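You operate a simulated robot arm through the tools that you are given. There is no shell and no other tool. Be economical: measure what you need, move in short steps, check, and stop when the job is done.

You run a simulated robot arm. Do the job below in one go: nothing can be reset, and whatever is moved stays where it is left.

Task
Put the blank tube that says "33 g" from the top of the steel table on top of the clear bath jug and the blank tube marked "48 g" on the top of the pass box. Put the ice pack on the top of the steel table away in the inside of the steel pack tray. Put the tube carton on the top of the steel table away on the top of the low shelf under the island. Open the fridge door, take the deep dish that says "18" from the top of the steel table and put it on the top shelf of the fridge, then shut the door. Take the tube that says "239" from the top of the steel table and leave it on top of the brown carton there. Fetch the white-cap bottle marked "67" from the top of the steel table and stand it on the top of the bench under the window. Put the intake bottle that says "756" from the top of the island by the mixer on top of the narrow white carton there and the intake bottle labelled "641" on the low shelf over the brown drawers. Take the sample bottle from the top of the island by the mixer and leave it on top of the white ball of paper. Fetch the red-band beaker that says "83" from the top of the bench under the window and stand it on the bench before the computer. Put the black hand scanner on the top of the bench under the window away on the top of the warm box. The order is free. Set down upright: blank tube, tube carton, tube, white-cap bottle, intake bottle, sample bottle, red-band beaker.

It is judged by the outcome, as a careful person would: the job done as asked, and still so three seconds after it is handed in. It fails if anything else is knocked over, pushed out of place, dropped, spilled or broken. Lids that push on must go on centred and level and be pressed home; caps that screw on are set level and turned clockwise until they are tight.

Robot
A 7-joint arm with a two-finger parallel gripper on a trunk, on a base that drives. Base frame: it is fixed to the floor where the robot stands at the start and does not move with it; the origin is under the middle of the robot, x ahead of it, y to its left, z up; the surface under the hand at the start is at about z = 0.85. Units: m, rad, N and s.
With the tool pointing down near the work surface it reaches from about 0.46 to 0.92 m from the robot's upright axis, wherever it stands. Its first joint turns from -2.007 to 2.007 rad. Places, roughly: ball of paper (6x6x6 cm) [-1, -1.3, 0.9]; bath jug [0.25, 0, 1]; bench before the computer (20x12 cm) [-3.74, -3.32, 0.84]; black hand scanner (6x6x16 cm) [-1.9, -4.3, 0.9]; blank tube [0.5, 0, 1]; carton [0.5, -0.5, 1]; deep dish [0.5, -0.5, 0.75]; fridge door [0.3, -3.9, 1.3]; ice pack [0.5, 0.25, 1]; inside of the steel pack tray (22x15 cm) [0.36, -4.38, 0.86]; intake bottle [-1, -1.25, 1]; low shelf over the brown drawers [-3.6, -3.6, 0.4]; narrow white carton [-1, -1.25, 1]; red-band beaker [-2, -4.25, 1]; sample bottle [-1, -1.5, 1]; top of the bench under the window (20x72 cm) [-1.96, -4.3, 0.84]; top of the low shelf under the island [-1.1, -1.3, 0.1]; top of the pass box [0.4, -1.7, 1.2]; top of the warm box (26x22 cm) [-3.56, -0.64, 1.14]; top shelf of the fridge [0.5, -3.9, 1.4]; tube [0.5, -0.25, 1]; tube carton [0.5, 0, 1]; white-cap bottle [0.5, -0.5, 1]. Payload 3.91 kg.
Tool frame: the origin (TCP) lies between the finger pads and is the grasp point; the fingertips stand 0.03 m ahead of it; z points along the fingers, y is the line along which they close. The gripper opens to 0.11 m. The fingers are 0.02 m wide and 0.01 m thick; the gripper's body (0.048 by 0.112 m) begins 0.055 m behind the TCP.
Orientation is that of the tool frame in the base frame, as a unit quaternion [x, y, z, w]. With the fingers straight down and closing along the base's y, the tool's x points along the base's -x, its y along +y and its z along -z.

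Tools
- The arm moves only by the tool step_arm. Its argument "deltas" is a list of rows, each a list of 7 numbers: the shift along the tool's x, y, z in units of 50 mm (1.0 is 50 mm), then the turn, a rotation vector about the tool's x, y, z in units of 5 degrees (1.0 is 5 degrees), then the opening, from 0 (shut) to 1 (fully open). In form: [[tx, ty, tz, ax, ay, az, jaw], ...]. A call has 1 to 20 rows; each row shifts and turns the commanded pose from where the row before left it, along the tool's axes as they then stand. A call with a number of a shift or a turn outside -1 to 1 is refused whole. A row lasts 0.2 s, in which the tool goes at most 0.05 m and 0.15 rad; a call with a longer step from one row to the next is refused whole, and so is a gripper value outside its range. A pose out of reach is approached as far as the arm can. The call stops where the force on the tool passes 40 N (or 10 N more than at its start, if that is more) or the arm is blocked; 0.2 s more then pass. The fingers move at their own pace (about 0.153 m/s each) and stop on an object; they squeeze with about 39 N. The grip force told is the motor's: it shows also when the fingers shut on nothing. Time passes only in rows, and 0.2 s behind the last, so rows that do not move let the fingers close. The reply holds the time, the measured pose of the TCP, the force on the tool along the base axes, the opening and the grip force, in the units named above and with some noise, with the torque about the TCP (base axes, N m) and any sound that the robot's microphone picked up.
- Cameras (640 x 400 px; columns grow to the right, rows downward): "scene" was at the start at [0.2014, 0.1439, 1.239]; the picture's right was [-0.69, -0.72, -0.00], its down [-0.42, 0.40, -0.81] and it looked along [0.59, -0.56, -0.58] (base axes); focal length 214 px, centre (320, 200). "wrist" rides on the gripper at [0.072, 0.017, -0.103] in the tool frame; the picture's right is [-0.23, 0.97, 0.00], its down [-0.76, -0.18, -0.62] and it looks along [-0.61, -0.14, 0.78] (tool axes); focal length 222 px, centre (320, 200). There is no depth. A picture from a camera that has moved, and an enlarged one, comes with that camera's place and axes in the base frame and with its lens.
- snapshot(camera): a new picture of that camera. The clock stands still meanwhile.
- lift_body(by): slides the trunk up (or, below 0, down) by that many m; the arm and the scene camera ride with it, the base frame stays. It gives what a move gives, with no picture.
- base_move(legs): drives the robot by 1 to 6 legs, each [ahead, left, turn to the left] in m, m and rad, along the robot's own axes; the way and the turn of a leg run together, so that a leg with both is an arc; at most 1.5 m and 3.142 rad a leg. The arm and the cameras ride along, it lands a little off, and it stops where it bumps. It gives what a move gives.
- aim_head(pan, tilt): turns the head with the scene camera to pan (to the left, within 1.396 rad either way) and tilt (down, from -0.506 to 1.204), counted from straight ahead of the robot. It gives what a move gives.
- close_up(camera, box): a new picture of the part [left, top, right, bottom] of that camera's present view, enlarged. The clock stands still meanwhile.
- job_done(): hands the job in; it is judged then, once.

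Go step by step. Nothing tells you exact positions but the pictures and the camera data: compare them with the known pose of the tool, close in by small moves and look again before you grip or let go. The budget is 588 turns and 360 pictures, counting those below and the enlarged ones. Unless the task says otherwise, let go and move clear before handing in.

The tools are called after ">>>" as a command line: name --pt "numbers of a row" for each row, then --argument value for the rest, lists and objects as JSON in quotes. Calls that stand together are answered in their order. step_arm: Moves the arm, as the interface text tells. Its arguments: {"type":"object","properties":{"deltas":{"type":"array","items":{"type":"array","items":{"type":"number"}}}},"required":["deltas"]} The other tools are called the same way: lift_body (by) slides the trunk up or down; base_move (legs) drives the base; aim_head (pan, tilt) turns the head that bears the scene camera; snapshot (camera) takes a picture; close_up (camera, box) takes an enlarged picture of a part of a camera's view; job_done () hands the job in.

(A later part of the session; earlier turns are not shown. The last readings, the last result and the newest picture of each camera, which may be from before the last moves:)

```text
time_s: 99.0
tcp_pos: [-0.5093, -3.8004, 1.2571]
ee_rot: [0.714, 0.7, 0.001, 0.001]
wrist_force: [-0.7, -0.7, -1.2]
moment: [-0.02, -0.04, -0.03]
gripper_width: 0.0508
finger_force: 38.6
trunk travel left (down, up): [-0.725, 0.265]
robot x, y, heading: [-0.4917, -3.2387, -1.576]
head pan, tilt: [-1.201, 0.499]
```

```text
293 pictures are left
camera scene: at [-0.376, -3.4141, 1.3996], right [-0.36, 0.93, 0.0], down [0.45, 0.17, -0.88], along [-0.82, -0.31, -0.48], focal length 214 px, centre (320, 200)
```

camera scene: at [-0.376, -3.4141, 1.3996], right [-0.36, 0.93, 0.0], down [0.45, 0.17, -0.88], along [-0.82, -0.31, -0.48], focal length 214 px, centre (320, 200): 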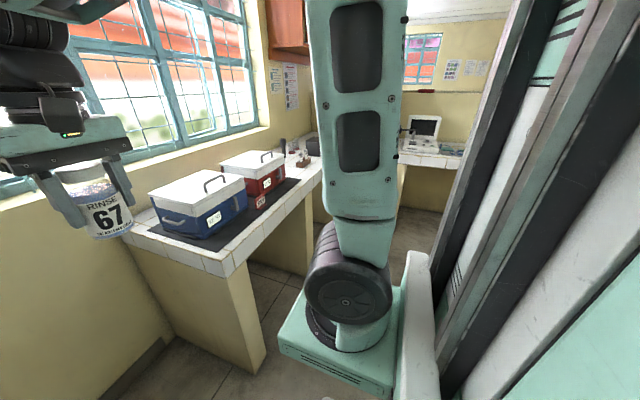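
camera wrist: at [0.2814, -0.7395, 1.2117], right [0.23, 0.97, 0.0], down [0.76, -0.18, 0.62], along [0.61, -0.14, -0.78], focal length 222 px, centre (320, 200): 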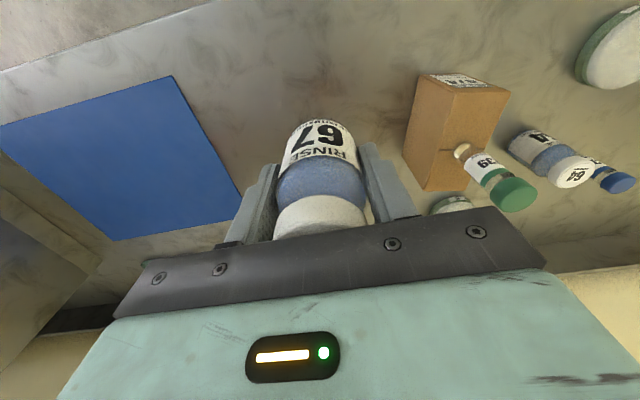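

Something (the island's end) blocks on the right. I'll shift clear, go a bit forward to the aisle line y≈−3.5, and turn to face −x to travel along the aisle.

>>> base_move --legs '[[0, 0.15, 0], [0.27, 0, 0], [0, 0, -1.565]]'

>>> aim_head --pan 0.0 --tilt 0.5

>>> snapshot --camera "scene"

>>> snapshot --camera "wrist"

```text
time_s: 105.6
tcp_pos: [-0.9029, -3.497, 1.2571]
ee_rot: [1.0, -0.002, 0.0, 0.001]
wrist_force: [0.4, -0.3, -2.0]
moment: [0.0, -0.04, 0.03]
gripper_width: 0.0505
finger_force: 38.8
trunk travel left (down, up): [-0.725, 0.265]
robot x, y, heading: [-0.3418, -3.5082, -3.134]
head pan, tilt: [-1.201, 0.499]
```

```text
time_s: 107.0
tcp_pos: [-0.903, -3.4974, 1.2585]
ee_rot: [1.0, -0.003, -0.001, 0.001]
wrist_force: [-0.4, 0.3, -2.3]
moment: [-0.01, 0.01, 0.0]
gripper_width: 0.0508
finger_force: 39.0
trunk travel left (down, up): [-0.725, 0.265]
robot x, y, heading: [-0.34, -3.5062, -3.134]
head pan, tilt: [0.0, 0.499]
```

```text
292 pictures are left
camera scene: at [-0.5755, -3.7149, 1.3996], right [-0.01, 1.0, 0.0], down [0.48, 0.0, -0.88], along [-0.88, -0.01, -0.48], focal length 214 px, centre (320, 200)
```

scene: 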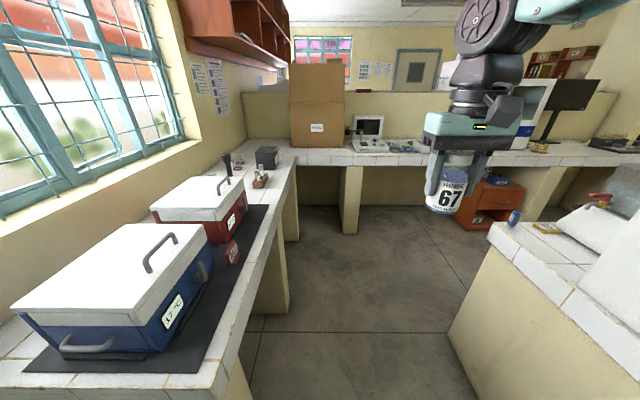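

```text
291 pictures are left
camera wrist: at [-0.8321, -3.5136, 1.3615], right [-0.23, -0.97, 0.0], down [-0.76, 0.18, 0.62], along [-0.61, 0.15, -0.78], focal length 222 px, centre (320, 200)
```

wrist: 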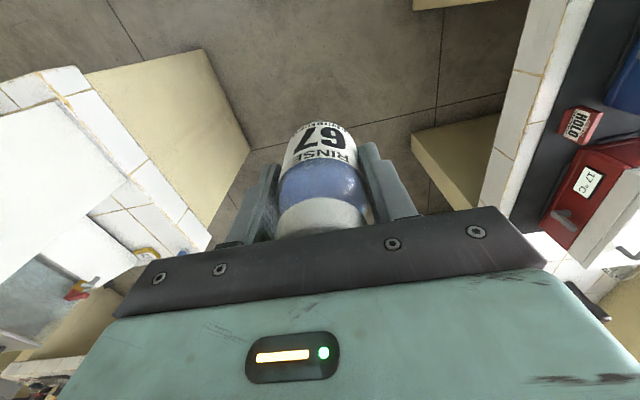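

Clear aisle. I drive along it to about x = −1.7.

>>> base_move --legs '[[1.0, -0.02, 0]]'

>>> aim_head --pan 0.5 --tilt 0.6

>>> snapshot --camera "scene"

```text
time_s: 112.2
tcp_pos: [-1.9068, -3.489, 1.2568]
ee_rot: [1.0, 0.0, 0.0, 0.002]
wrist_force: [0.3, 0.4, -1.6]
moment: [0.02, 0.03, -0.02]
gripper_width: 0.0506
finger_force: 39.1
trunk travel left (down, up): [-0.725, 0.265]
robot x, y, heading: [-1.3484, -3.498, -3.131]
head pan, tilt: [0.0, 0.499]
```

```text
time_s: 113.2
tcp_pos: [-1.9062, -3.4896, 1.2562]
ee_rot: [1.0, -0.002, 0.0, 0.001]
wrist_force: [-0.1, 0.3, -1.4]
moment: [0.01, -0.02, -0.02]
gripper_width: 0.0505
finger_force: 39.2
trunk travel left (down, up): [-0.725, 0.265]
robot x, y, heading: [-1.343, -3.4922, -3.133]
head pan, tilt: [0.499, 0.6]
```

```text
290 pictures are left
camera scene: at [-1.5644, -3.7473, 1.3905], right [-0.49, 0.87, 0.0], down [0.49, 0.28, -0.83], along [-0.72, -0.4, -0.56], focal length 214 px, centre (320, 200)
```

scene: 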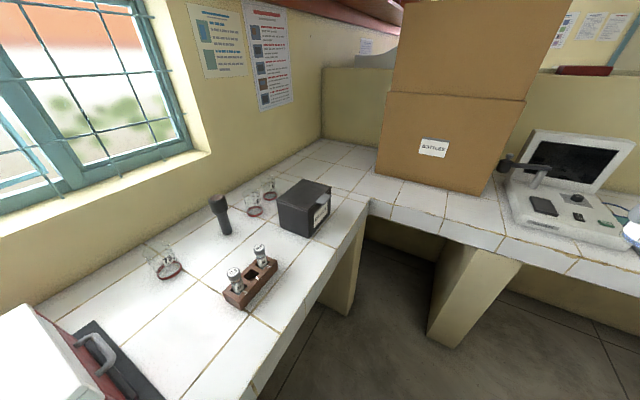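

>>> close_up --camera "scene" --box '[120, 160, 360, 320]'

>>> close_up --camera "scene" --box '[230, 165, 290, 225]'

>>> close_up --camera "scene" --box '[130, 230, 200, 290]'

```text
2.50 times, centred on (240, 240) of scene
camera zoom: at [-1.5644, -3.7473, 1.3905], right [-0.49, 0.87, 0.0], down [0.49, 0.28, -0.83], along [-0.72, -0.4, -0.56], focal length 536 px, centre (520, 100)
```

zoom: 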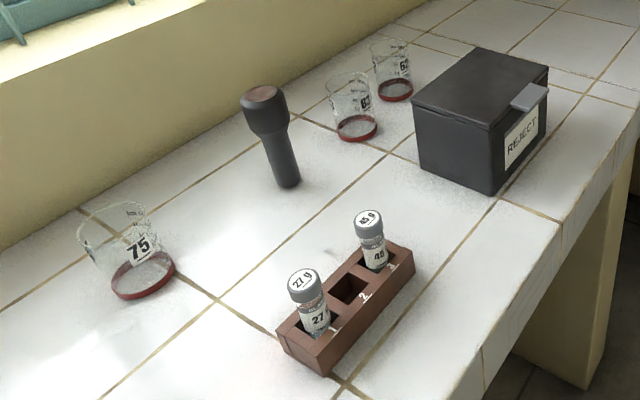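

```text
6.67 times, centred on (260, 195) of scene
camera zoom: at [-1.5644, -3.7473, 1.3905], right [-0.49, 0.87, 0.0], down [0.49, 0.28, -0.83], along [-0.72, -0.4, -0.56], focal length 1430 px, centre (720, 233)
```

zoom: 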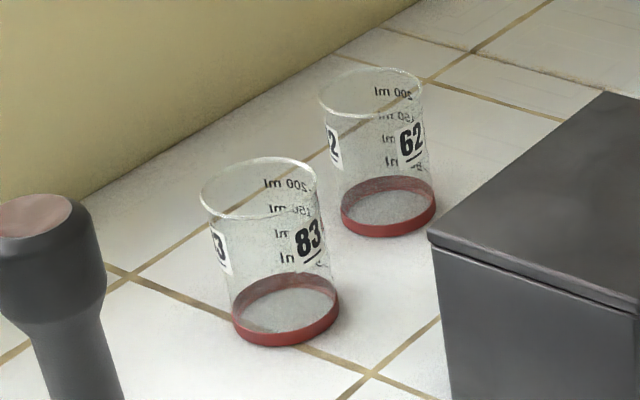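

```text
6.67 times, centred on (165, 260) of scene
camera zoom: at [-1.5644, -3.7473, 1.3905], right [-0.49, 0.87, 0.0], down [0.49, 0.28, -0.83], along [-0.72, -0.4, -0.56], focal length 1430 px, centre (1353, -200)
```

zoom: 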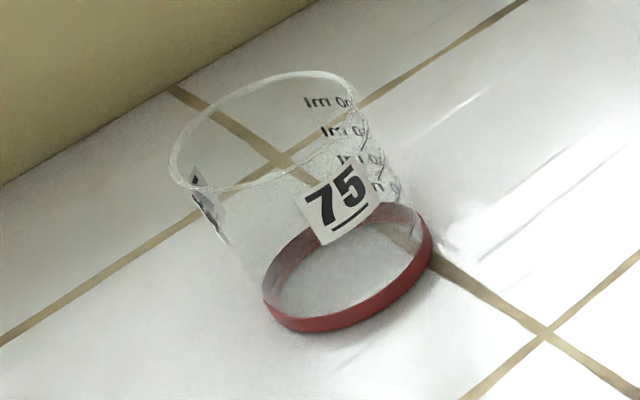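

Beaker 83 is the middle one at about (−2.06, −4.34), the scanner stands at (−1.91, −4.33). I'll set bottle 67 at a free spot near (−1.81, −4.27): drive ahead 0.3 m, then swing the arm left in steps.

>>> base_move --legs '[[0.3, 0, 0]]'

>>> step_arm --pt "0.4 0.85 0 0 0 0 0.3" --pt "0.4 0.85 0 0 0 0 0.3" --pt "0.4 0.85 0 0 0 0 0.3" --pt "0.4 0.85 0 0 0 0 0.3" --pt "0.4 0.85 0 0 0 0 0.3" --pt "0.4 0.85 0 0 0 0 0.3" --pt "0.4 0.85 0 0 0 0 0.3" --pt "0.4 0.85 0 0 0 0 0.3" --pt "0 0 0 0 0 0 0.3"

>>> snapshot --camera "wrist"

>>> aim_head --pan 1.0 --tilt 0.8

>>> snapshot --camera "scene"

```text
time_s: 115.2
tcp_pos: [-2.2072, -3.4937, 1.2576]
ee_rot: [1.0, 0.0, 0.0, 0.002]
wrist_force: [0.1, -0.2, -1.4]
moment: [0.0, -0.01, -0.02]
gripper_width: 0.0506
finger_force: 39.1
trunk travel left (down, up): [-0.725, 0.265]
robot x, y, heading: [-1.643, -3.4996, -3.134]
head pan, tilt: [0.499, 0.6]
```

```text
time_s: 117.2
tcp_pos: [-2.0493, -3.8344, 1.2592]
ee_rot: [1.0, -0.001, 0.001, 0.0]
wrist_force: [0.8, 0.2, -1.9]
moment: [0.01, -0.01, 0.0]
gripper_width: 0.0507
finger_force: 39.2
trunk travel left (down, up): [-0.725, 0.265]
robot x, y, heading: [-1.6456, -3.4999, -3.128]
head pan, tilt: [0.499, 0.6]
```

```text
286 pictures are left
camera wrist: at [-1.9776, -3.8508, 1.3633], right [-0.23, -0.97, 0.0], down [-0.76, 0.18, 0.62], along [-0.61, 0.14, -0.78], focal length 222 px, centre (320, 200)
```

wrist: 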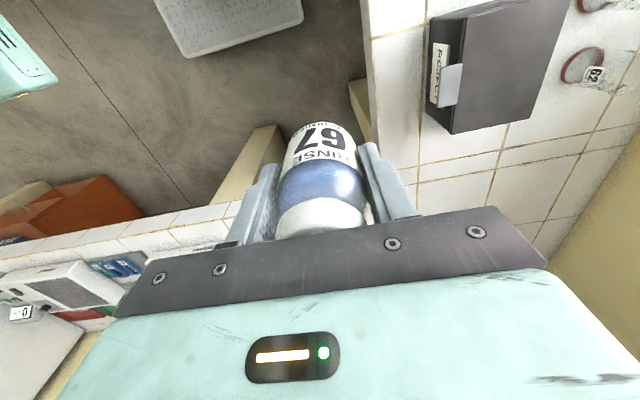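

```text
time_s: 118.2
tcp_pos: [-2.0484, -3.8357, 1.2594]
ee_rot: [1.0, -0.001, 0.0, 0.001]
wrist_force: [-0.9, -0.3, -1.3]
moment: [0.02, 0.0, -0.06]
gripper_width: 0.0507
finger_force: 38.9
trunk travel left (down, up): [-0.725, 0.265]
robot x, y, heading: [-1.6407, -3.4975, -3.133]
head pan, tilt: [1.0, 0.799]
```

```text
285 pictures are left
camera scene: at [-1.8307, -3.7765, 1.3737], right [-0.85, 0.53, 0.0], down [0.38, 0.61, -0.7], along [-0.37, -0.59, -0.72], focal length 214 px, centre (320, 200)
```

scene: 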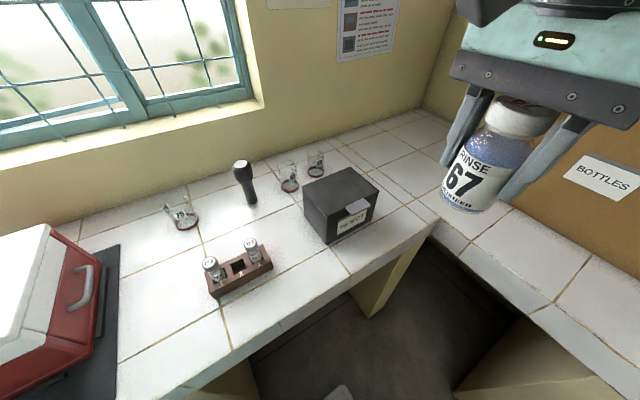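

To keep the arm clear of the head, I'd rather face the bench. I turn left in place.

>>> base_move --legs '[[0, -0.03, 0], [-0.1, 0, 0], [0, 0, 1.55]]'

>>> aim_head --pan 0.0 --tilt 0.8

>>> snapshot --camera "scene"

```text
time_s: 123.5
tcp_pos: [-1.2155, -3.8781, 1.2594]
ee_rot: [0.711, 0.703, 0.001, 0.001]
wrist_force: [0.2, 0.0, -2.3]
moment: [0.04, 0.04, 0.0]
gripper_width: 0.0508
finger_force: 39.2
trunk travel left (down, up): [-0.725, 0.265]
robot x, y, heading: [-1.5456, -3.469, -1.567]
head pan, tilt: [1.0, 0.799]
```

```text
time_s: 124.8
tcp_pos: [-1.2146, -3.8775, 1.2597]
ee_rot: [0.711, 0.703, 0.001, 0.001]
wrist_force: [0.3, 0.0, -1.4]
moment: [0.02, -0.02, 0.04]
gripper_width: 0.0504
finger_force: 39.1
trunk travel left (down, up): [-0.725, 0.265]
robot x, y, heading: [-1.5426, -3.4699, -1.572]
head pan, tilt: [0.0, 0.799]
```

```text
284 pictures are left
camera scene: at [-1.3428, -3.6922, 1.3736], right [-1.0, 0.0, 0.0], down [0.0, 0.72, -0.7], along [0.0, -0.7, -0.72], focal length 214 px, centre (320, 200)
```

scene: 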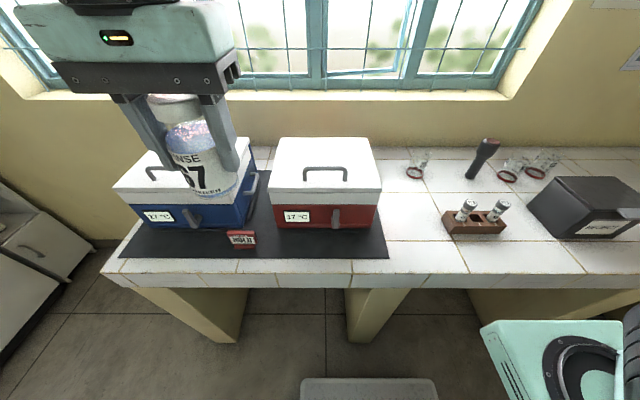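

>>> base_move --legs '[[0, -0.25, 0]]'

>>> step_arm --pt "-0.5 -0.65 0 0 0 0 0.3" --pt "-0.6 -0.65 0 0 0 0 0.3" --pt "-0.6 -0.65 0 0 0 0 0.3" --pt "-0.6 -0.65 0 0 0 0 0.3" --pt "-0.6 -0.65 0 0 0 0 0.3" --pt "-0.6 -0.65 0 0 0 0 0.3" --pt "-0.6 -0.65 0 0 0 0 0.3" --pt "-0.6 -0.65 0 0 0 0 0.3" --pt "-0.6 -0.65 0 0 0 0 0.3" --pt "-0.6 -0.65 0 0 0 0 0.3" --pt "0 0 0 0 0 0 0.3"

>>> snapshot --camera "scene"

>>> snapshot --camera "wrist"

```text
time_s: 126.7
tcp_pos: [-1.4684, -3.8773, 1.2585]
ee_rot: [0.711, 0.703, 0.0, 0.0]
wrist_force: [0.2, -0.1, -2.7]
moment: [0.02, 0.0, -0.02]
gripper_width: 0.0506
finger_force: 39.2
trunk travel left (down, up): [-0.725, 0.265]
robot x, y, heading: [-1.8031, -3.4687, -1.567]
head pan, tilt: [0.0, 0.799]
```

```text
time_s: 129.1
tcp_pos: [-1.7951, -4.1705, 1.257]
ee_rot: [0.711, 0.703, 0.0, -0.001]
wrist_force: [0.0, 0.6, -1.3]
moment: [0.04, 0.0, -0.02]
gripper_width: 0.0505
finger_force: 39.2
trunk travel left (down, up): [-0.725, 0.265]
robot x, y, heading: [-1.7991, -3.4738, -1.565]
head pan, tilt: [0.0, 0.799]
```

```text
283 pictures are left
camera scene: at [-1.5962, -3.6927, 1.3736], right [-1.0, 0.0, 0.0], down [0.0, 0.72, -0.7], along [0.0, -0.7, -0.72], focal length 214 px, centre (320, 200)
```

scene: 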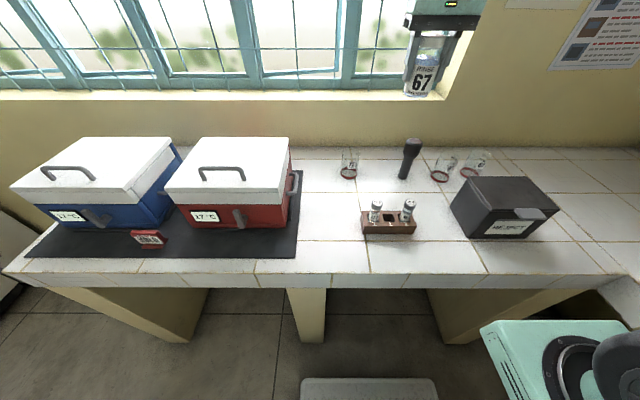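

```text
282 pictures are left
camera wrist: at [-1.779, -4.0969, 1.3613], right [0.97, -0.24, 0.0], down [-0.19, -0.76, 0.62], along [-0.15, -0.61, -0.78], focal length 222 px, centre (320, 200)
```

wrist: 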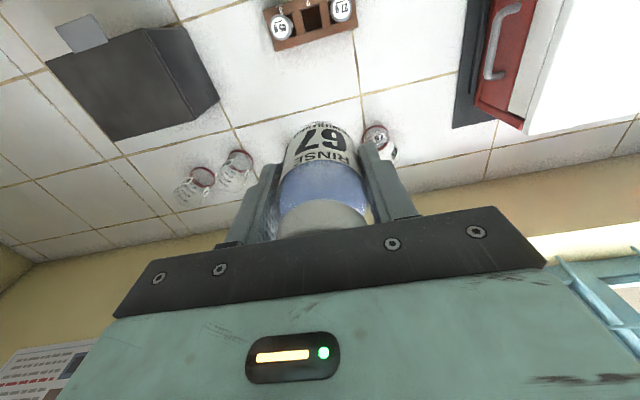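

>>> step_arm --pt "-0.8 -0.1 0.3 0 0 0 0.3" --pt "-0.8 -0.1 0.3 0 0 0 0.3" --pt "0 0 0.9 0 0 0 0.3" --pt "0 0 0.9 0 0 0 0.3" --pt "0 0 0.9 0 0 0 0.3" --pt "0 0 0.9 0 0 0 0.3" --pt "0 0 0.9 0 0 0 0.3" --pt "0 0 0.9 0 0 0 0.3" --pt "0 0 0 0 0 0 0.3"

>>> close_up --camera "scene" --box '[290, 60, 530, 260]'

```text
time_s: 131.1
tcp_pos: [-1.8067, -4.2513, 0.9603]
ee_rot: [0.711, 0.704, 0.001, 0.0]
wrist_force: [0.8, 0.2, -2.0]
moment: [-0.01, -0.02, -0.03]
gripper_width: 0.0504
finger_force: 39.1
trunk travel left (down, up): [-0.725, 0.265]
robot x, y, heading: [-1.7997, -3.472, -1.567]
head pan, tilt: [0.0, 0.799]
```

```text
2.00 times, centred on (410, 160) of scene
camera zoom: at [-1.5962, -3.6926, 1.3736], right [-1.0, 0.0, 0.0], down [0.0, 0.72, -0.7], along [0.0, -0.7, -0.72], focal length 429 px, centre (140, 280)
```

zoom: 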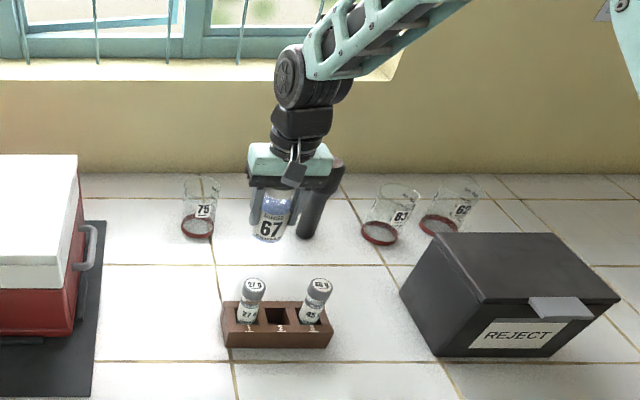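

>>> step_arm --pt "0 0.15 0.5 0 0 0 0.3" --pt "0 0 0.4 0 0 0 0.3" --pt "0 0 0.06 0 0 0 0.3" --pt "0 0 0.06 0 0 0 0.3" --pt "0 0 0.06 0 0 0 0.3" --pt "0 0 0.06 0 0 0 0.3" --pt "0 0 0.06 0 0 0 0.3"

```text
time_s: 132.5
tcp_pos: [-1.7994, -4.2513, 0.9083]
ee_rot: [0.711, 0.703, -0.004, 0.005]
wrist_force: [-1.3, 1.2, 17.9]
moment: [0.31, 0.21, -0.03]
gripper_width: 0.0505
finger_force: 38.8
trunk travel left (down, up): [-0.725, 0.265]
robot x, y, heading: [-1.7982, -3.4698, -1.567]
head pan, tilt: [0.0, 0.799]
stopped in row 7: the force on the tool passed its limit at 42 N (the readings are from after the stop); the commanded pose is now the measured one
```

>>> step_arm --pt "0 0 -0.03 0.02 0.145 0 0.3" --pt "0 0 0 0 0 0 0.3"

```text
time_s: 133.1
tcp_pos: [-1.7982, -4.2525, 0.9092]
ee_rot: [0.711, 0.704, 0.0, 0.0]
wrist_force: [1.2, -6.3, 12.0]
moment: [-0.77, -0.09, 0.04]
gripper_width: 0.0509
finger_force: 38.8
trunk travel left (down, up): [-0.725, 0.265]
robot x, y, heading: [-1.796, -3.4728, -1.564]
head pan, tilt: [0.0, 0.799]
```

>>> step_arm --pt "0 0 -0.03 0 0 0 0.3" --pt "0 0 0 0 0 0 0.3"

>>> close_up --camera "scene" --box '[350, 100, 470, 220]'

>>> close_up --camera "wrist" --box '[200, 80, 440, 250]'

```text
time_s: 133.7
tcp_pos: [-1.7992, -4.2513, 0.9094]
ee_rot: [0.711, 0.703, 0.002, -0.003]
wrist_force: [0.1, -3.8, 6.9]
moment: [-0.49, -0.03, -0.03]
gripper_width: 0.0506
finger_force: 38.8
trunk travel left (down, up): [-0.725, 0.265]
robot x, y, heading: [-1.7962, -3.4692, -1.567]
head pan, tilt: [0.0, 0.799]
```

```text
3.33 times, centred on (410, 160) of scene
camera zoom: at [-1.5962, -3.6925, 1.3736], right [-1.0, 0.0, 0.0], down [0.0, 0.72, -0.7], along [0.0, -0.7, -0.72], focal length 715 px, centre (20, 333)
```

zoom: 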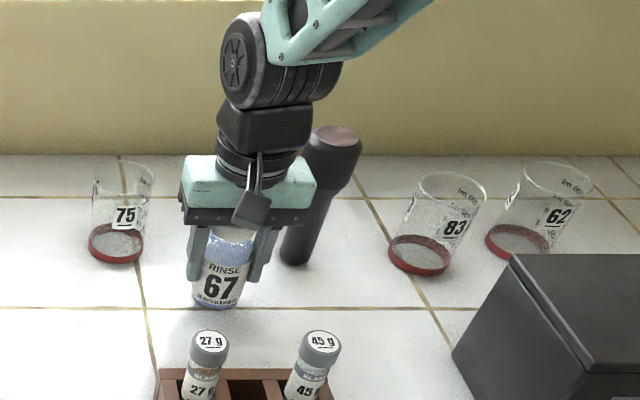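

```text
2.35 times, centred on (320, 165) of wrist
camera zoom: at [-1.7826, -4.1786, 1.0136], right [0.97, -0.24, 0.0], down [-0.19, -0.76, 0.62], along [-0.15, -0.6, -0.79], focal length 523 px, centre (320, 282)
```

zoom: 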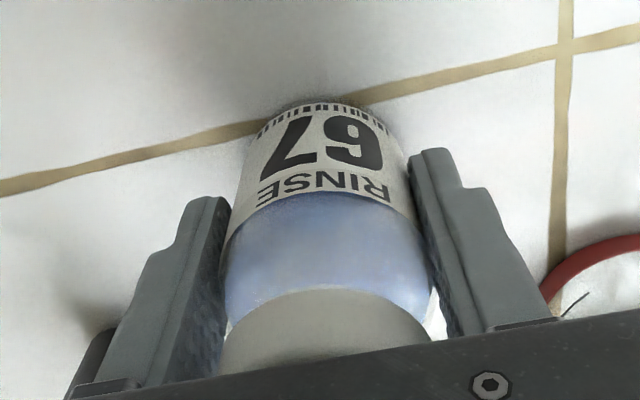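

>>> step_arm --pt "0 0 0 0 0 0 0.65" --pt "0 0 0 0 0 0 0.72" --pt "0 0 -0.5 0 0 0 0.72" --pt "0 0 -0.9 0 0 0 0.72" --pt "0 0 -0.9 0 0 0 0.72" --pt "0 0 -0.9 0 0 0 0.72" --pt "0.5 0 -0.8 0 0 0 0.72" --pt "0.5 0 -0.8 0 0 0 0.72" --pt "0 0 0 0 0 0 0.72"

>>> snapshot --camera "scene"

>>> close_up --camera "scene" --box '[320, 110, 500, 230]'

```text
time_s: 135.7
tcp_pos: [-1.7964, -4.2018, 1.1513]
ee_rot: [0.711, 0.703, 0.002, -0.002]
wrist_force: [-0.4, 0.0, 1.0]
moment: [0.03, 0.03, -0.01]
gripper_width: 0.079
finger_force: 0.0
trunk travel left (down, up): [-0.725, 0.265]
robot x, y, heading: [-1.7975, -3.4658, -1.566]
head pan, tilt: [0.0, 0.799]
```

```text
278 pictures are left
camera scene: at [-1.5962, -3.6927, 1.3736], right [-1.0, 0.0, 0.0], down [0.0, 0.72, -0.7], along [0.0, -0.7, -0.72], focal length 214 px, centre (320, 200)
```

scene: 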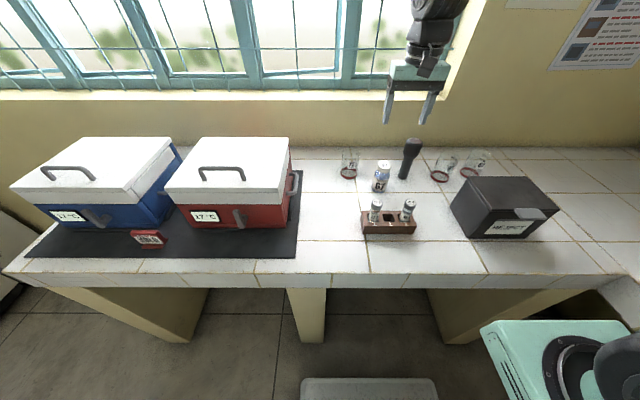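

```text
3.33 times, centred on (410, 170) of scene
camera zoom: at [-1.5962, -3.6927, 1.3736], right [-1.0, 0.0, 0.0], down [0.0, 0.72, -0.7], along [0.0, -0.7, -0.72], focal length 715 px, centre (20, 300)
```

zoom: 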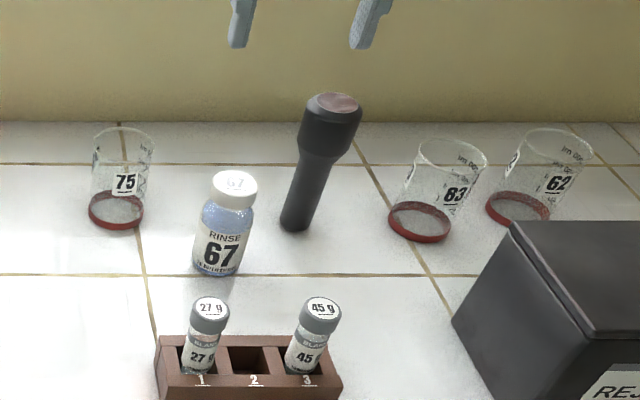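

Bottle 67 stands fine. Next the beaker 83 at (−2.054, −4.329): I shift right 0.2 m and slightly forward.

>>> base_move --legs '[[0.05, -0.2, 0]]'

>>> snapshot --camera "scene"

>>> snapshot --camera "wrist"

```text
time_s: 137.3
tcp_pos: [-1.9936, -4.2529, 1.1513]
ee_rot: [0.711, 0.703, 0.002, -0.001]
wrist_force: [0.2, -0.3, 0.5]
moment: [-0.04, 0.02, 0.01]
gripper_width: 0.0791
finger_force: 0.1
trunk travel left (down, up): [-0.725, 0.265]
robot x, y, heading: [-1.9982, -3.5213, -1.569]
head pan, tilt: [0.0, 0.799]
```

```text
276 pictures are left
camera scene: at [-1.7934, -3.743, 1.3736], right [-1.0, 0.0, 0.0], down [0.0, 0.72, -0.7], along [0.0, -0.7, -0.72], focal length 214 px, centre (320, 200)
```

scene: 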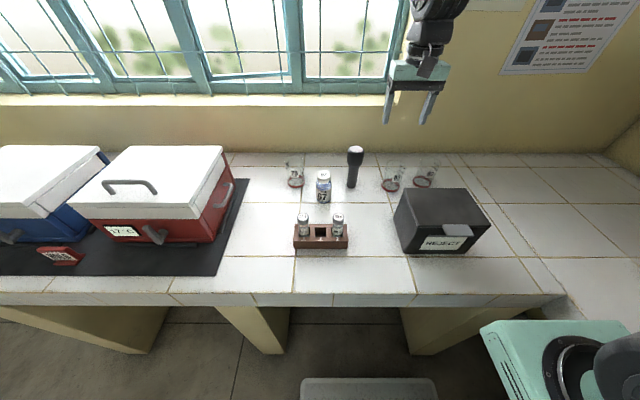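

```text
275 pictures are left
camera wrist: at [-1.9778, -4.18, 1.2551], right [0.97, -0.24, 0.0], down [-0.19, -0.76, 0.62], along [-0.15, -0.6, -0.79], focal length 222 px, centre (320, 200)
```

wrist: 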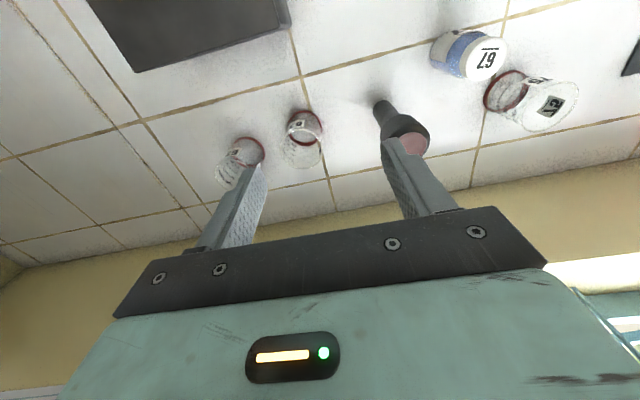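

>>> step_arm --pt "-0.7 -0.56 0.3 0.04 -0.05 0 0.87" --pt "-0.74 -0.56 0.3 0 0 0 0.87" --pt "0 0 0.6 0 0 0 0.87" --pt "0 0 0.6 0 0 0 0.87" --pt "0 0 0 0 0 0 0.87"

>>> snapshot --camera "wrist"

>>> close_up --camera "scene" --box '[320, 100, 480, 220]'

```text
time_s: 138.5
tcp_pos: [-2.054, -4.3248, 1.06]
ee_rot: [0.711, 0.703, -0.001, -0.001]
wrist_force: [0.3, 0.4, 0.0]
moment: [0.0, 0.0, 0.0]
gripper_width: 0.0957
finger_force: 0.0
trunk travel left (down, up): [-0.725, 0.265]
robot x, y, heading: [-1.9978, -3.5245, -1.57]
head pan, tilt: [0.0, 0.799]
```

```text
274 pictures are left
camera wrist: at [-2.0371, -4.2504, 1.1644], right [0.97, -0.24, 0.0], down [-0.18, -0.76, 0.62], along [-0.15, -0.6, -0.78], focal length 222 px, centre (320, 200)
```

wrist: 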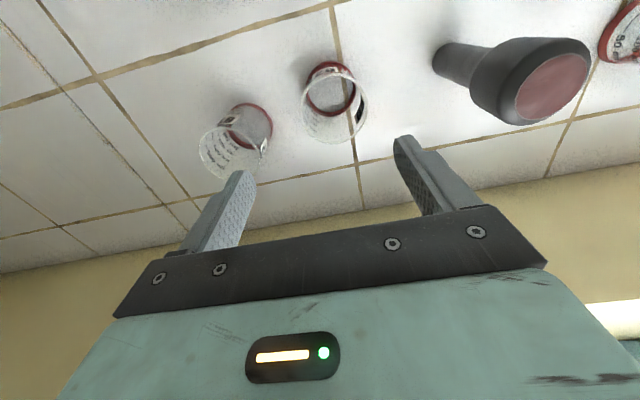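

```text
3.33 times, centred on (400, 160) of scene
camera zoom: at [-1.7934, -3.743, 1.3736], right [-1.0, 0.0, 0.0], down [0.0, 0.72, -0.7], along [0.0, -0.7, -0.72], focal length 715 px, centre (53, 333)
```

zoom: 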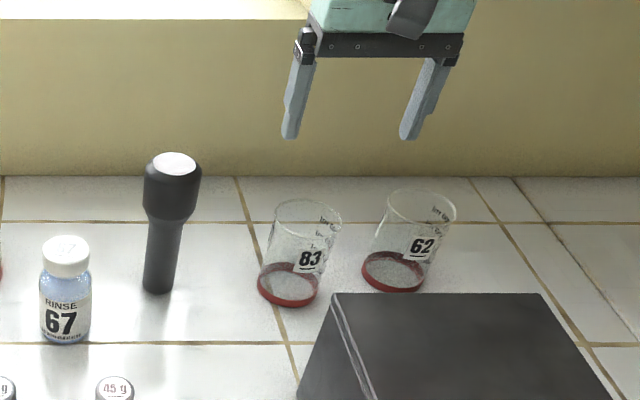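

>>> step_arm --pt "0.1 0.2 0.6 0 0 0 0.87" --pt "0 0 0.6 0 0 0 0.87" --pt "0 0 0.4 0 0 0 0.87" --pt "0 0 0 0 0 0 0.87"

>>> snapshot --camera "wrist"

>>> close_up --camera "scene" --box '[320, 100, 480, 220]'

```text
time_s: 139.5
tcp_pos: [-2.0419, -4.3184, 0.9801]
ee_rot: [0.711, 0.703, -0.002, -0.001]
wrist_force: [0.5, -0.3, 0.3]
moment: [0.02, 0.02, 0.02]
gripper_width: 0.0957
finger_force: 0.2
trunk travel left (down, up): [-0.725, 0.265]
robot x, y, heading: [-1.9952, -3.5191, -1.566]
head pan, tilt: [0.0, 0.799]
```

```text
272 pictures are left
camera wrist: at [-2.0247, -4.2442, 1.084], right [0.97, -0.24, 0.0], down [-0.18, -0.76, 0.62], along [-0.15, -0.6, -0.78], focal length 222 px, centre (320, 200)
```

wrist: 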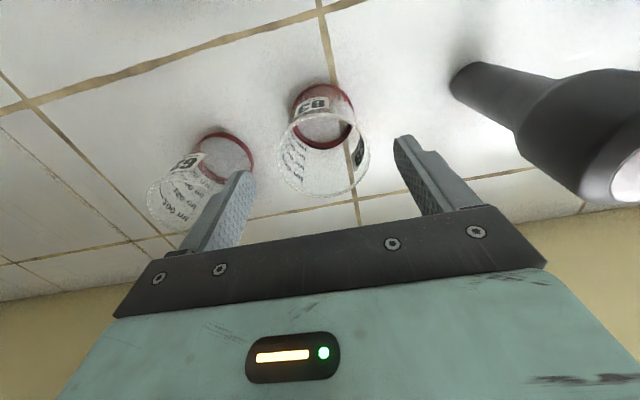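

```text
3.33 times, centred on (400, 160) of scene
camera zoom: at [-1.7934, -3.743, 1.3736], right [-1.0, 0.0, 0.0], down [0.0, 0.72, -0.7], along [0.0, -0.7, -0.72], focal length 715 px, centre (53, 333)
```

zoom: 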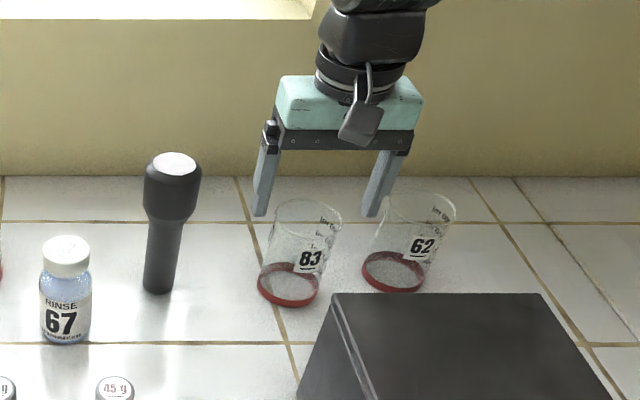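

>>> step_arm --pt "0.06 0.02 0.5 0 0 0 0.87" --pt "0 0 0.5 0 0 0 0.87" --pt "0 0 0.6 0 0 0 0.87" --pt "0 0 0 0 0 0 0.87"

>>> snapshot --camera "wrist"

>>> close_up --camera "scene" --box '[320, 100, 480, 220]'

```text
time_s: 140.5
tcp_pos: [-2.0415, -4.3162, 0.8998]
ee_rot: [0.711, 0.703, -0.001, 0.0]
wrist_force: [-0.6, 0.4, 0.7]
moment: [0.01, 0.0, -0.01]
gripper_width: 0.0959
finger_force: 0.1
trunk travel left (down, up): [-0.725, 0.265]
robot x, y, heading: [-1.9925, -3.5218, -1.57]
head pan, tilt: [0.0, 0.799]
```

```text
270 pictures are left
camera wrist: at [-2.0248, -4.2427, 1.003], right [0.97, -0.24, 0.0], down [-0.18, -0.76, 0.62], along [-0.15, -0.61, -0.78], focal length 222 px, centre (320, 200)
```

wrist: 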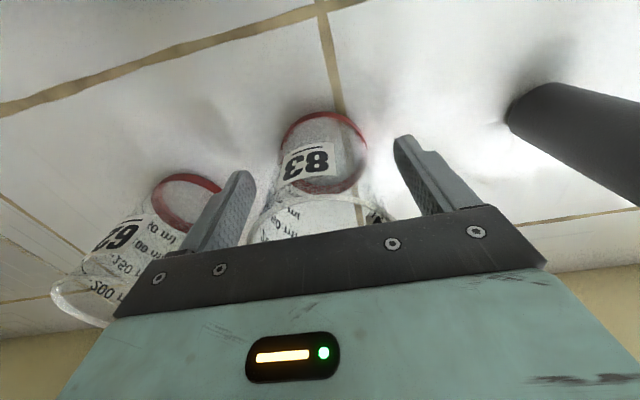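

```text
3.33 times, centred on (400, 160) of scene
camera zoom: at [-1.7934, -3.7429, 1.3737], right [-1.0, 0.0, 0.0], down [0.0, 0.72, -0.7], along [0.0, -0.7, -0.72], focal length 715 px, centre (53, 333)
```

zoom: 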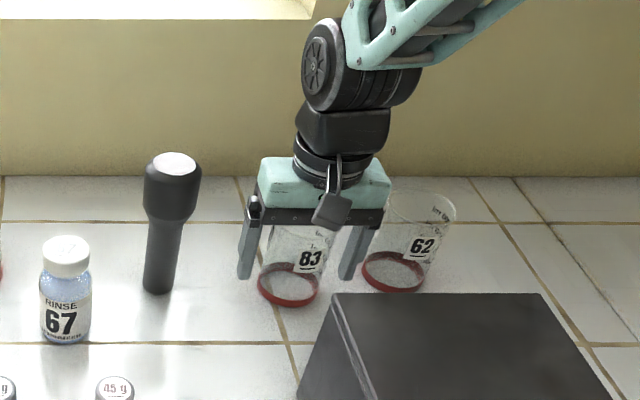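

>>> step_arm --pt "0 0 0 0 0 0 0.7" --pt "0 0 0 0 0 0 0.58" --pt "0 0 0 0 0 0 0.58"

```text
time_s: 141.3
tcp_pos: [-2.0412, -4.3149, 0.898]
ee_rot: [0.711, 0.704, -0.001, -0.003]
wrist_force: [0.1, -0.1, -0.1]
moment: [0.01, 0.02, -0.01]
gripper_width: 0.0636
finger_force: 0.1
trunk travel left (down, up): [-0.725, 0.265]
robot x, y, heading: [-1.9965, -3.5214, -1.569]
head pan, tilt: [0.0, 0.799]
```

>>> step_arm --pt "0 0 0 0 0 0 0.5" --pt "0 0 0 0 0 0 0.4" --pt "0 0 0 0 0 0 0.4"

>>> snapshot --camera "wrist"

```text
time_s: 142.1
tcp_pos: [-2.0405, -4.3162, 0.8987]
ee_rot: [0.711, 0.703, -0.001, -0.001]
wrist_force: [-0.5, 0.8, 2.1]
moment: [-0.01, -0.07, -0.03]
gripper_width: 0.0606
finger_force: 38.9
trunk travel left (down, up): [-0.725, 0.265]
robot x, y, heading: [-1.9944, -3.5196, -1.567]
head pan, tilt: [0.0, 0.799]
```

```text
268 pictures are left
camera wrist: at [-2.0248, -4.2427, 1.0032], right [0.97, -0.24, 0.0], down [-0.18, -0.76, 0.62], along [-0.15, -0.6, -0.78], focal length 222 px, centre (320, 200)
```

wrist: 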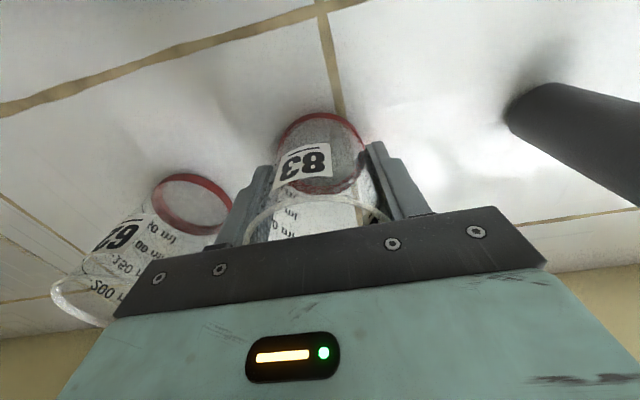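

Beaker gripped. I lift it clear and then look around for the route to the computer bench.

>>> step_arm --pt "0 0 -0.4 0 0 0 0.4" --pt "0 0 -0.9 0 0 0 0.4" --pt "0 0 -0.9 0 0 0 0.4" --pt "0 0 -0.9 0 0 0 0.4" --pt "0 0 -0.9 0 0 0 0.4" --pt "0 0 -0.9 0 0 0 0.4" --pt "0.9 0 0 0 0 0 0.4" --pt "0.9 0 0 0 0 0 0.4" --pt "0.9 0 0 0 0 0 0.4" --pt "0.9 0 0 0 0 0 0.4" --pt "0.9 0 0 0 0 0 0.4" --pt "0 0 0 0 0 0 0.4"

>>> snapshot --camera "scene"

```text
time_s: 144.7
tcp_pos: [-2.0363, -4.0918, 1.1469]
ee_rot: [0.711, 0.704, -0.001, -0.001]
wrist_force: [0.0, 1.0, -0.3]
moment: [0.04, 0.03, -0.01]
gripper_width: 0.0606
finger_force: 39.3
trunk travel left (down, up): [-0.725, 0.265]
robot x, y, heading: [-1.9956, -3.5154, -1.562]
head pan, tilt: [0.0, 0.799]
```

```text
267 pictures are left
camera scene: at [-1.7934, -3.7431, 1.3736], right [-1.0, 0.0, 0.0], down [0.0, 0.72, -0.7], along [0.0, -0.7, -0.72], focal length 214 px, centre (320, 200)
```

scene: 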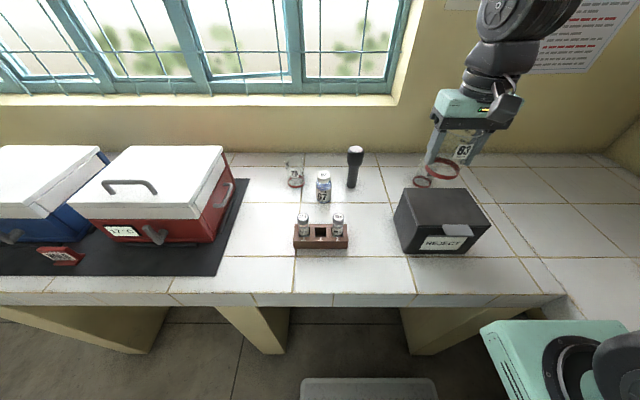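

>>> lift_body --by 0.25

>>> base_move --legs '[[0, 0.2, 0], [0, 0, 1.57], [0, 0, 1.57]]'

>>> aim_head --pan 0.0 --tilt 0.35

>>> snapshot --camera "scene"

>>> aim_head --pan 0.9 --tilt 0.35

>>> snapshot --camera "scene"

```text
time_s: 147.3
tcp_pos: [-2.0375, -4.0935, 1.3958]
ee_rot: [0.711, 0.704, -0.002, -0.001]
wrist_force: [0.0, 0.1, -0.6]
moment: [0.02, -0.02, 0.01]
gripper_width: 0.0604
finger_force: 38.9
trunk travel left (down, up): [-0.975, 0.015]
robot x, y, heading: [-1.9925, -3.5209, -1.564]
head pan, tilt: [0.0, 0.799]
```

```text
time_s: 156.6
tcp_pos: [-1.7716, -2.9466, 1.3974]
ee_rot: [0.714, -0.7, 0.002, -0.001]
wrist_force: [0.0, 0.2, -1.2]
moment: [-0.01, 0.0, 0.0]
gripper_width: 0.06
finger_force: 38.9
trunk travel left (down, up): [-0.975, 0.015]
robot x, y, heading: [-1.7953, -3.5216, 1.605]
head pan, tilt: [0.0, 0.799]
```

```text
time_s: 157.5
tcp_pos: [-1.771, -2.9478, 1.3968]
ee_rot: [0.714, -0.7, 0.002, -0.001]
wrist_force: [-0.8, -0.5, 0.1]
moment: [0.01, 0.01, -0.02]
gripper_width: 0.0601
finger_force: 38.8
trunk travel left (down, up): [-0.975, 0.015]
robot x, y, heading: [-1.7982, -3.5176, 1.606]
head pan, tilt: [0.0, 0.351]
```

```text
266 pictures are left
camera scene: at [-2.0123, -3.2918, 1.6632], right [1.0, 0.03, 0.0], down [0.01, -0.34, -0.94], along [-0.03, 0.94, -0.34], focal length 214 px, centre (320, 200)
```

scene: 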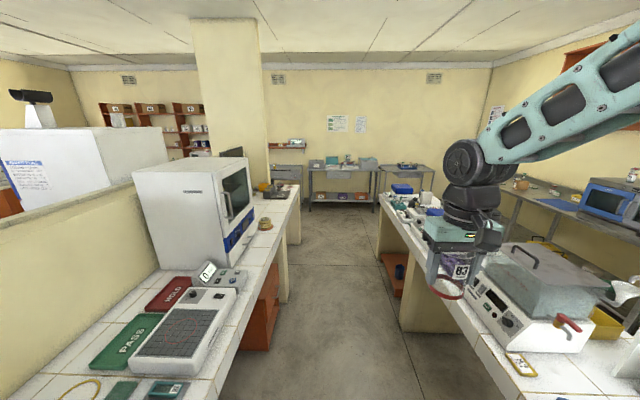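

```text
time_s: 158.7
tcp_pos: [-1.771, -2.9459, 1.3968]
ee_rot: [0.714, -0.7, 0.002, -0.001]
wrist_force: [0.3, 0.3, -0.5]
moment: [-0.03, 0.02, -0.01]
gripper_width: 0.06
finger_force: 39.3
trunk travel left (down, up): [-0.975, 0.015]
robot x, y, heading: [-1.7932, -3.5204, 1.605]
head pan, tilt: [0.901, 0.351]
```

```text
265 pictures are left
camera scene: at [-2.084, -3.3295, 1.6633], right [0.59, 0.8, 0.0], down [0.28, -0.2, -0.94], along [-0.75, 0.56, -0.34], focal length 214 px, centre (320, 200)
```

scene: 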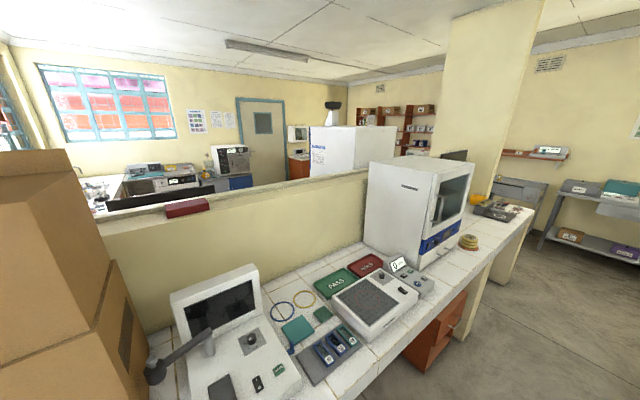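

The computer area lies beyond the partition; I'll go up this aisle and around. Driving north.

>>> base_move --legs '[[0, 0.06, -0.035], [1.4, 0, 0], [1.2, 0, 0]]'

>>> aim_head --pan 0.7 --tilt 0.45

>>> snapshot --camera "scene"

```text
time_s: 171.9
tcp_pos: [-1.8515, -0.3369, 1.3965]
ee_rot: [0.71, -0.704, 0.002, -0.002]
wrist_force: [-0.5, -0.4, 1.0]
moment: [-0.02, 0.02, 0.01]
gripper_width: 0.0596
finger_force: 39.7
trunk travel left (down, up): [-0.975, 0.015]
robot x, y, heading: [-1.8823, -0.9124, 1.592]
head pan, tilt: [0.901, 0.351]
```

```text
time_s: 172.7
tcp_pos: [-1.8526, -0.3362, 1.3967]
ee_rot: [0.71, -0.704, 0.001, -0.001]
wrist_force: [0.1, 0.0, -1.0]
moment: [-0.01, 0.03, -0.03]
gripper_width: 0.0596
finger_force: 39.2
trunk travel left (down, up): [-0.975, 0.015]
robot x, y, heading: [-1.8777, -0.9116, 1.591]
head pan, tilt: [0.7, 0.45]
```

```text
264 pictures are left
camera scene: at [-2.156, -0.7028, 1.6541], right [0.75, 0.66, 0.0], down [0.29, -0.33, -0.9], along [-0.6, 0.68, -0.43], focal length 214 px, centre (320, 200)
```

scene: 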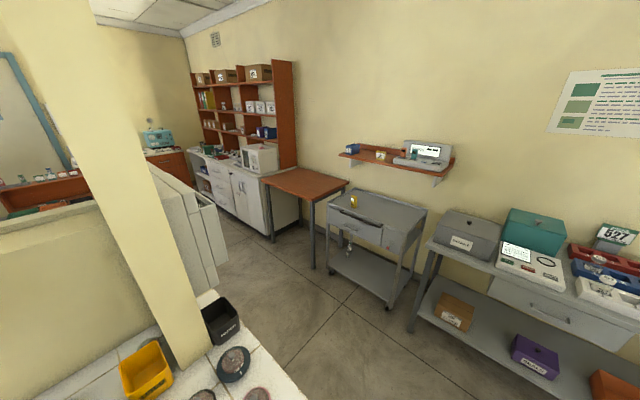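

>>> base_move --legs '[[0.94, 0, 0], [0, 0, 1.55]]'

>>> aim_head --pan 0.0 --tilt 0.4

>>> snapshot --camera "scene"

>>> snapshot --camera "wrist"

```text
time_s: 181.4
tcp_pos: [-2.486, 0.0897, 1.3971]
ee_rot: [1.0, -0.01, 0.001, -0.002]
wrist_force: [-0.2, 0.3, 0.3]
moment: [-0.01, -0.02, -0.02]
gripper_width: 0.0593
finger_force: 39.0
trunk travel left (down, up): [-0.975, 0.015]
robot x, y, heading: [-1.9125, 0.0413, 3.139]
head pan, tilt: [0.7, 0.45]
```

```text
time_s: 182.4
tcp_pos: [-2.4869, 0.0902, 1.3968]
ee_rot: [1.0, -0.01, 0.001, -0.002]
wrist_force: [0.2, 0.1, -1.1]
moment: [-0.03, -0.01, 0.03]
gripper_width: 0.0595
finger_force: 39.4
trunk travel left (down, up): [-0.975, 0.015]
robot x, y, heading: [-1.9152, 0.0445, 3.137]
head pan, tilt: [0.0, 0.4]
```

```text
263 pictures are left
camera scene: at [-2.1541, -0.1612, 1.6587], right [0.0, 1.0, 0.0], down [0.39, 0.0, -0.92], along [-0.92, 0.0, -0.39], focal length 214 px, centre (320, 200)
```

scene: 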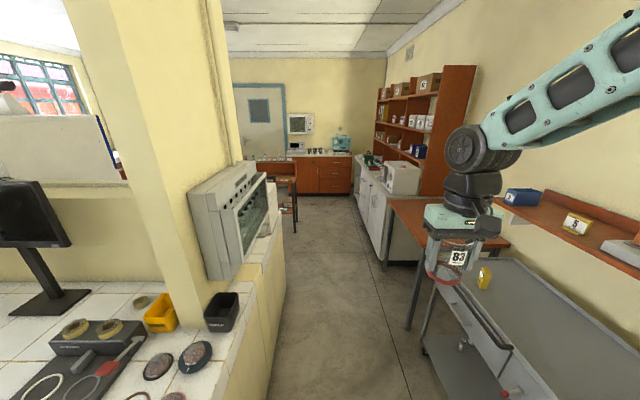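

```text
262 pictures are left
camera wrist: at [-2.4153, 0.0729, 1.5005], right [-0.25, -0.97, 0.0], down [-0.76, 0.19, 0.62], along [-0.6, 0.16, -0.78], focal length 222 px, centre (320, 200)
```

wrist: 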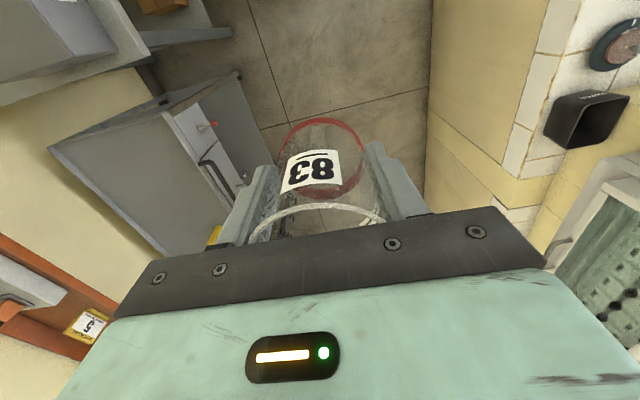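

>>> base_move --legs '[[1.3, 0, 0]]'

>>> aim_head --pan 0.5 --tilt 0.4

>>> snapshot --camera "scene"

>>> aim_head --pan 1.2 --tilt 0.4

>>> snapshot --camera "scene"

```text
time_s: 189.0
tcp_pos: [-3.7969, 0.1085, 1.3969]
ee_rot: [1.0, -0.015, 0.0, -0.002]
wrist_force: [-0.9, -1.0, -0.7]
moment: [-0.03, 0.02, 0.0]
gripper_width: 0.0588
finger_force: 38.9
trunk travel left (down, up): [-0.975, 0.015]
robot x, y, heading: [-3.2262, 0.0552, 3.127]
head pan, tilt: [0.0, 0.4]
```

```text
time_s: 189.9
tcp_pos: [-3.7974, 0.1081, 1.3963]
ee_rot: [1.0, -0.014, 0.001, -0.001]
wrist_force: [-0.5, -0.2, -0.4]
moment: [0.0, 0.02, -0.03]
gripper_width: 0.0591
finger_force: 38.9
trunk travel left (down, up): [-0.975, 0.015]
robot x, y, heading: [-3.2234, 0.0597, 3.126]
head pan, tilt: [0.499, 0.4]
```

```text
261 pictures are left
camera scene: at [-3.4565, -0.1908, 1.6587], right [-0.47, 0.89, 0.0], down [0.34, 0.18, -0.92], along [-0.82, -0.43, -0.39], focal length 214 px, centre (320, 200)
```

scene: 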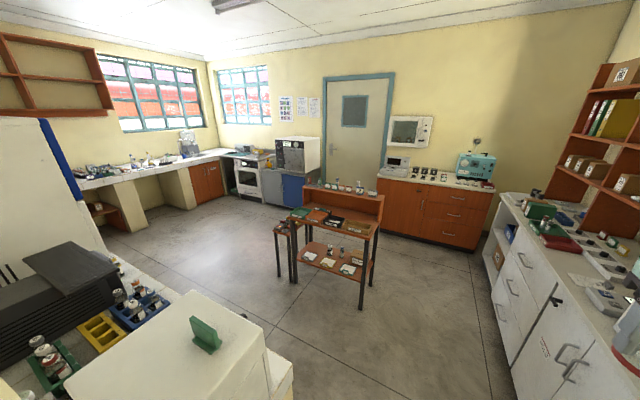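

```text
time_s: 191.0
tcp_pos: [-3.7969, 0.1077, 1.3964]
ee_rot: [1.0, -0.015, 0.0, -0.002]
wrist_force: [-0.6, -0.1, -0.6]
moment: [-0.02, 0.01, 0.01]
gripper_width: 0.0589
finger_force: 39.1
trunk travel left (down, up): [-0.975, 0.015]
robot x, y, heading: [-3.2293, 0.0563, 3.126]
head pan, tilt: [1.201, 0.4]
```

```text
260 pictures are left
camera scene: at [-3.4093, -0.2336, 1.6587], right [-0.93, 0.38, 0.0], down [0.15, 0.36, -0.92], along [-0.35, -0.85, -0.39], focal length 214 px, centre (320, 200)
```

scene: 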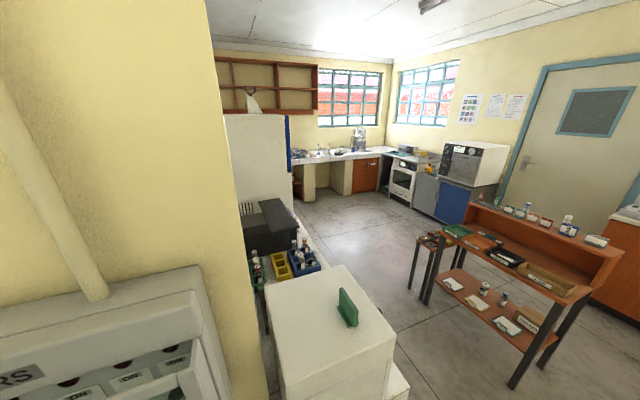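

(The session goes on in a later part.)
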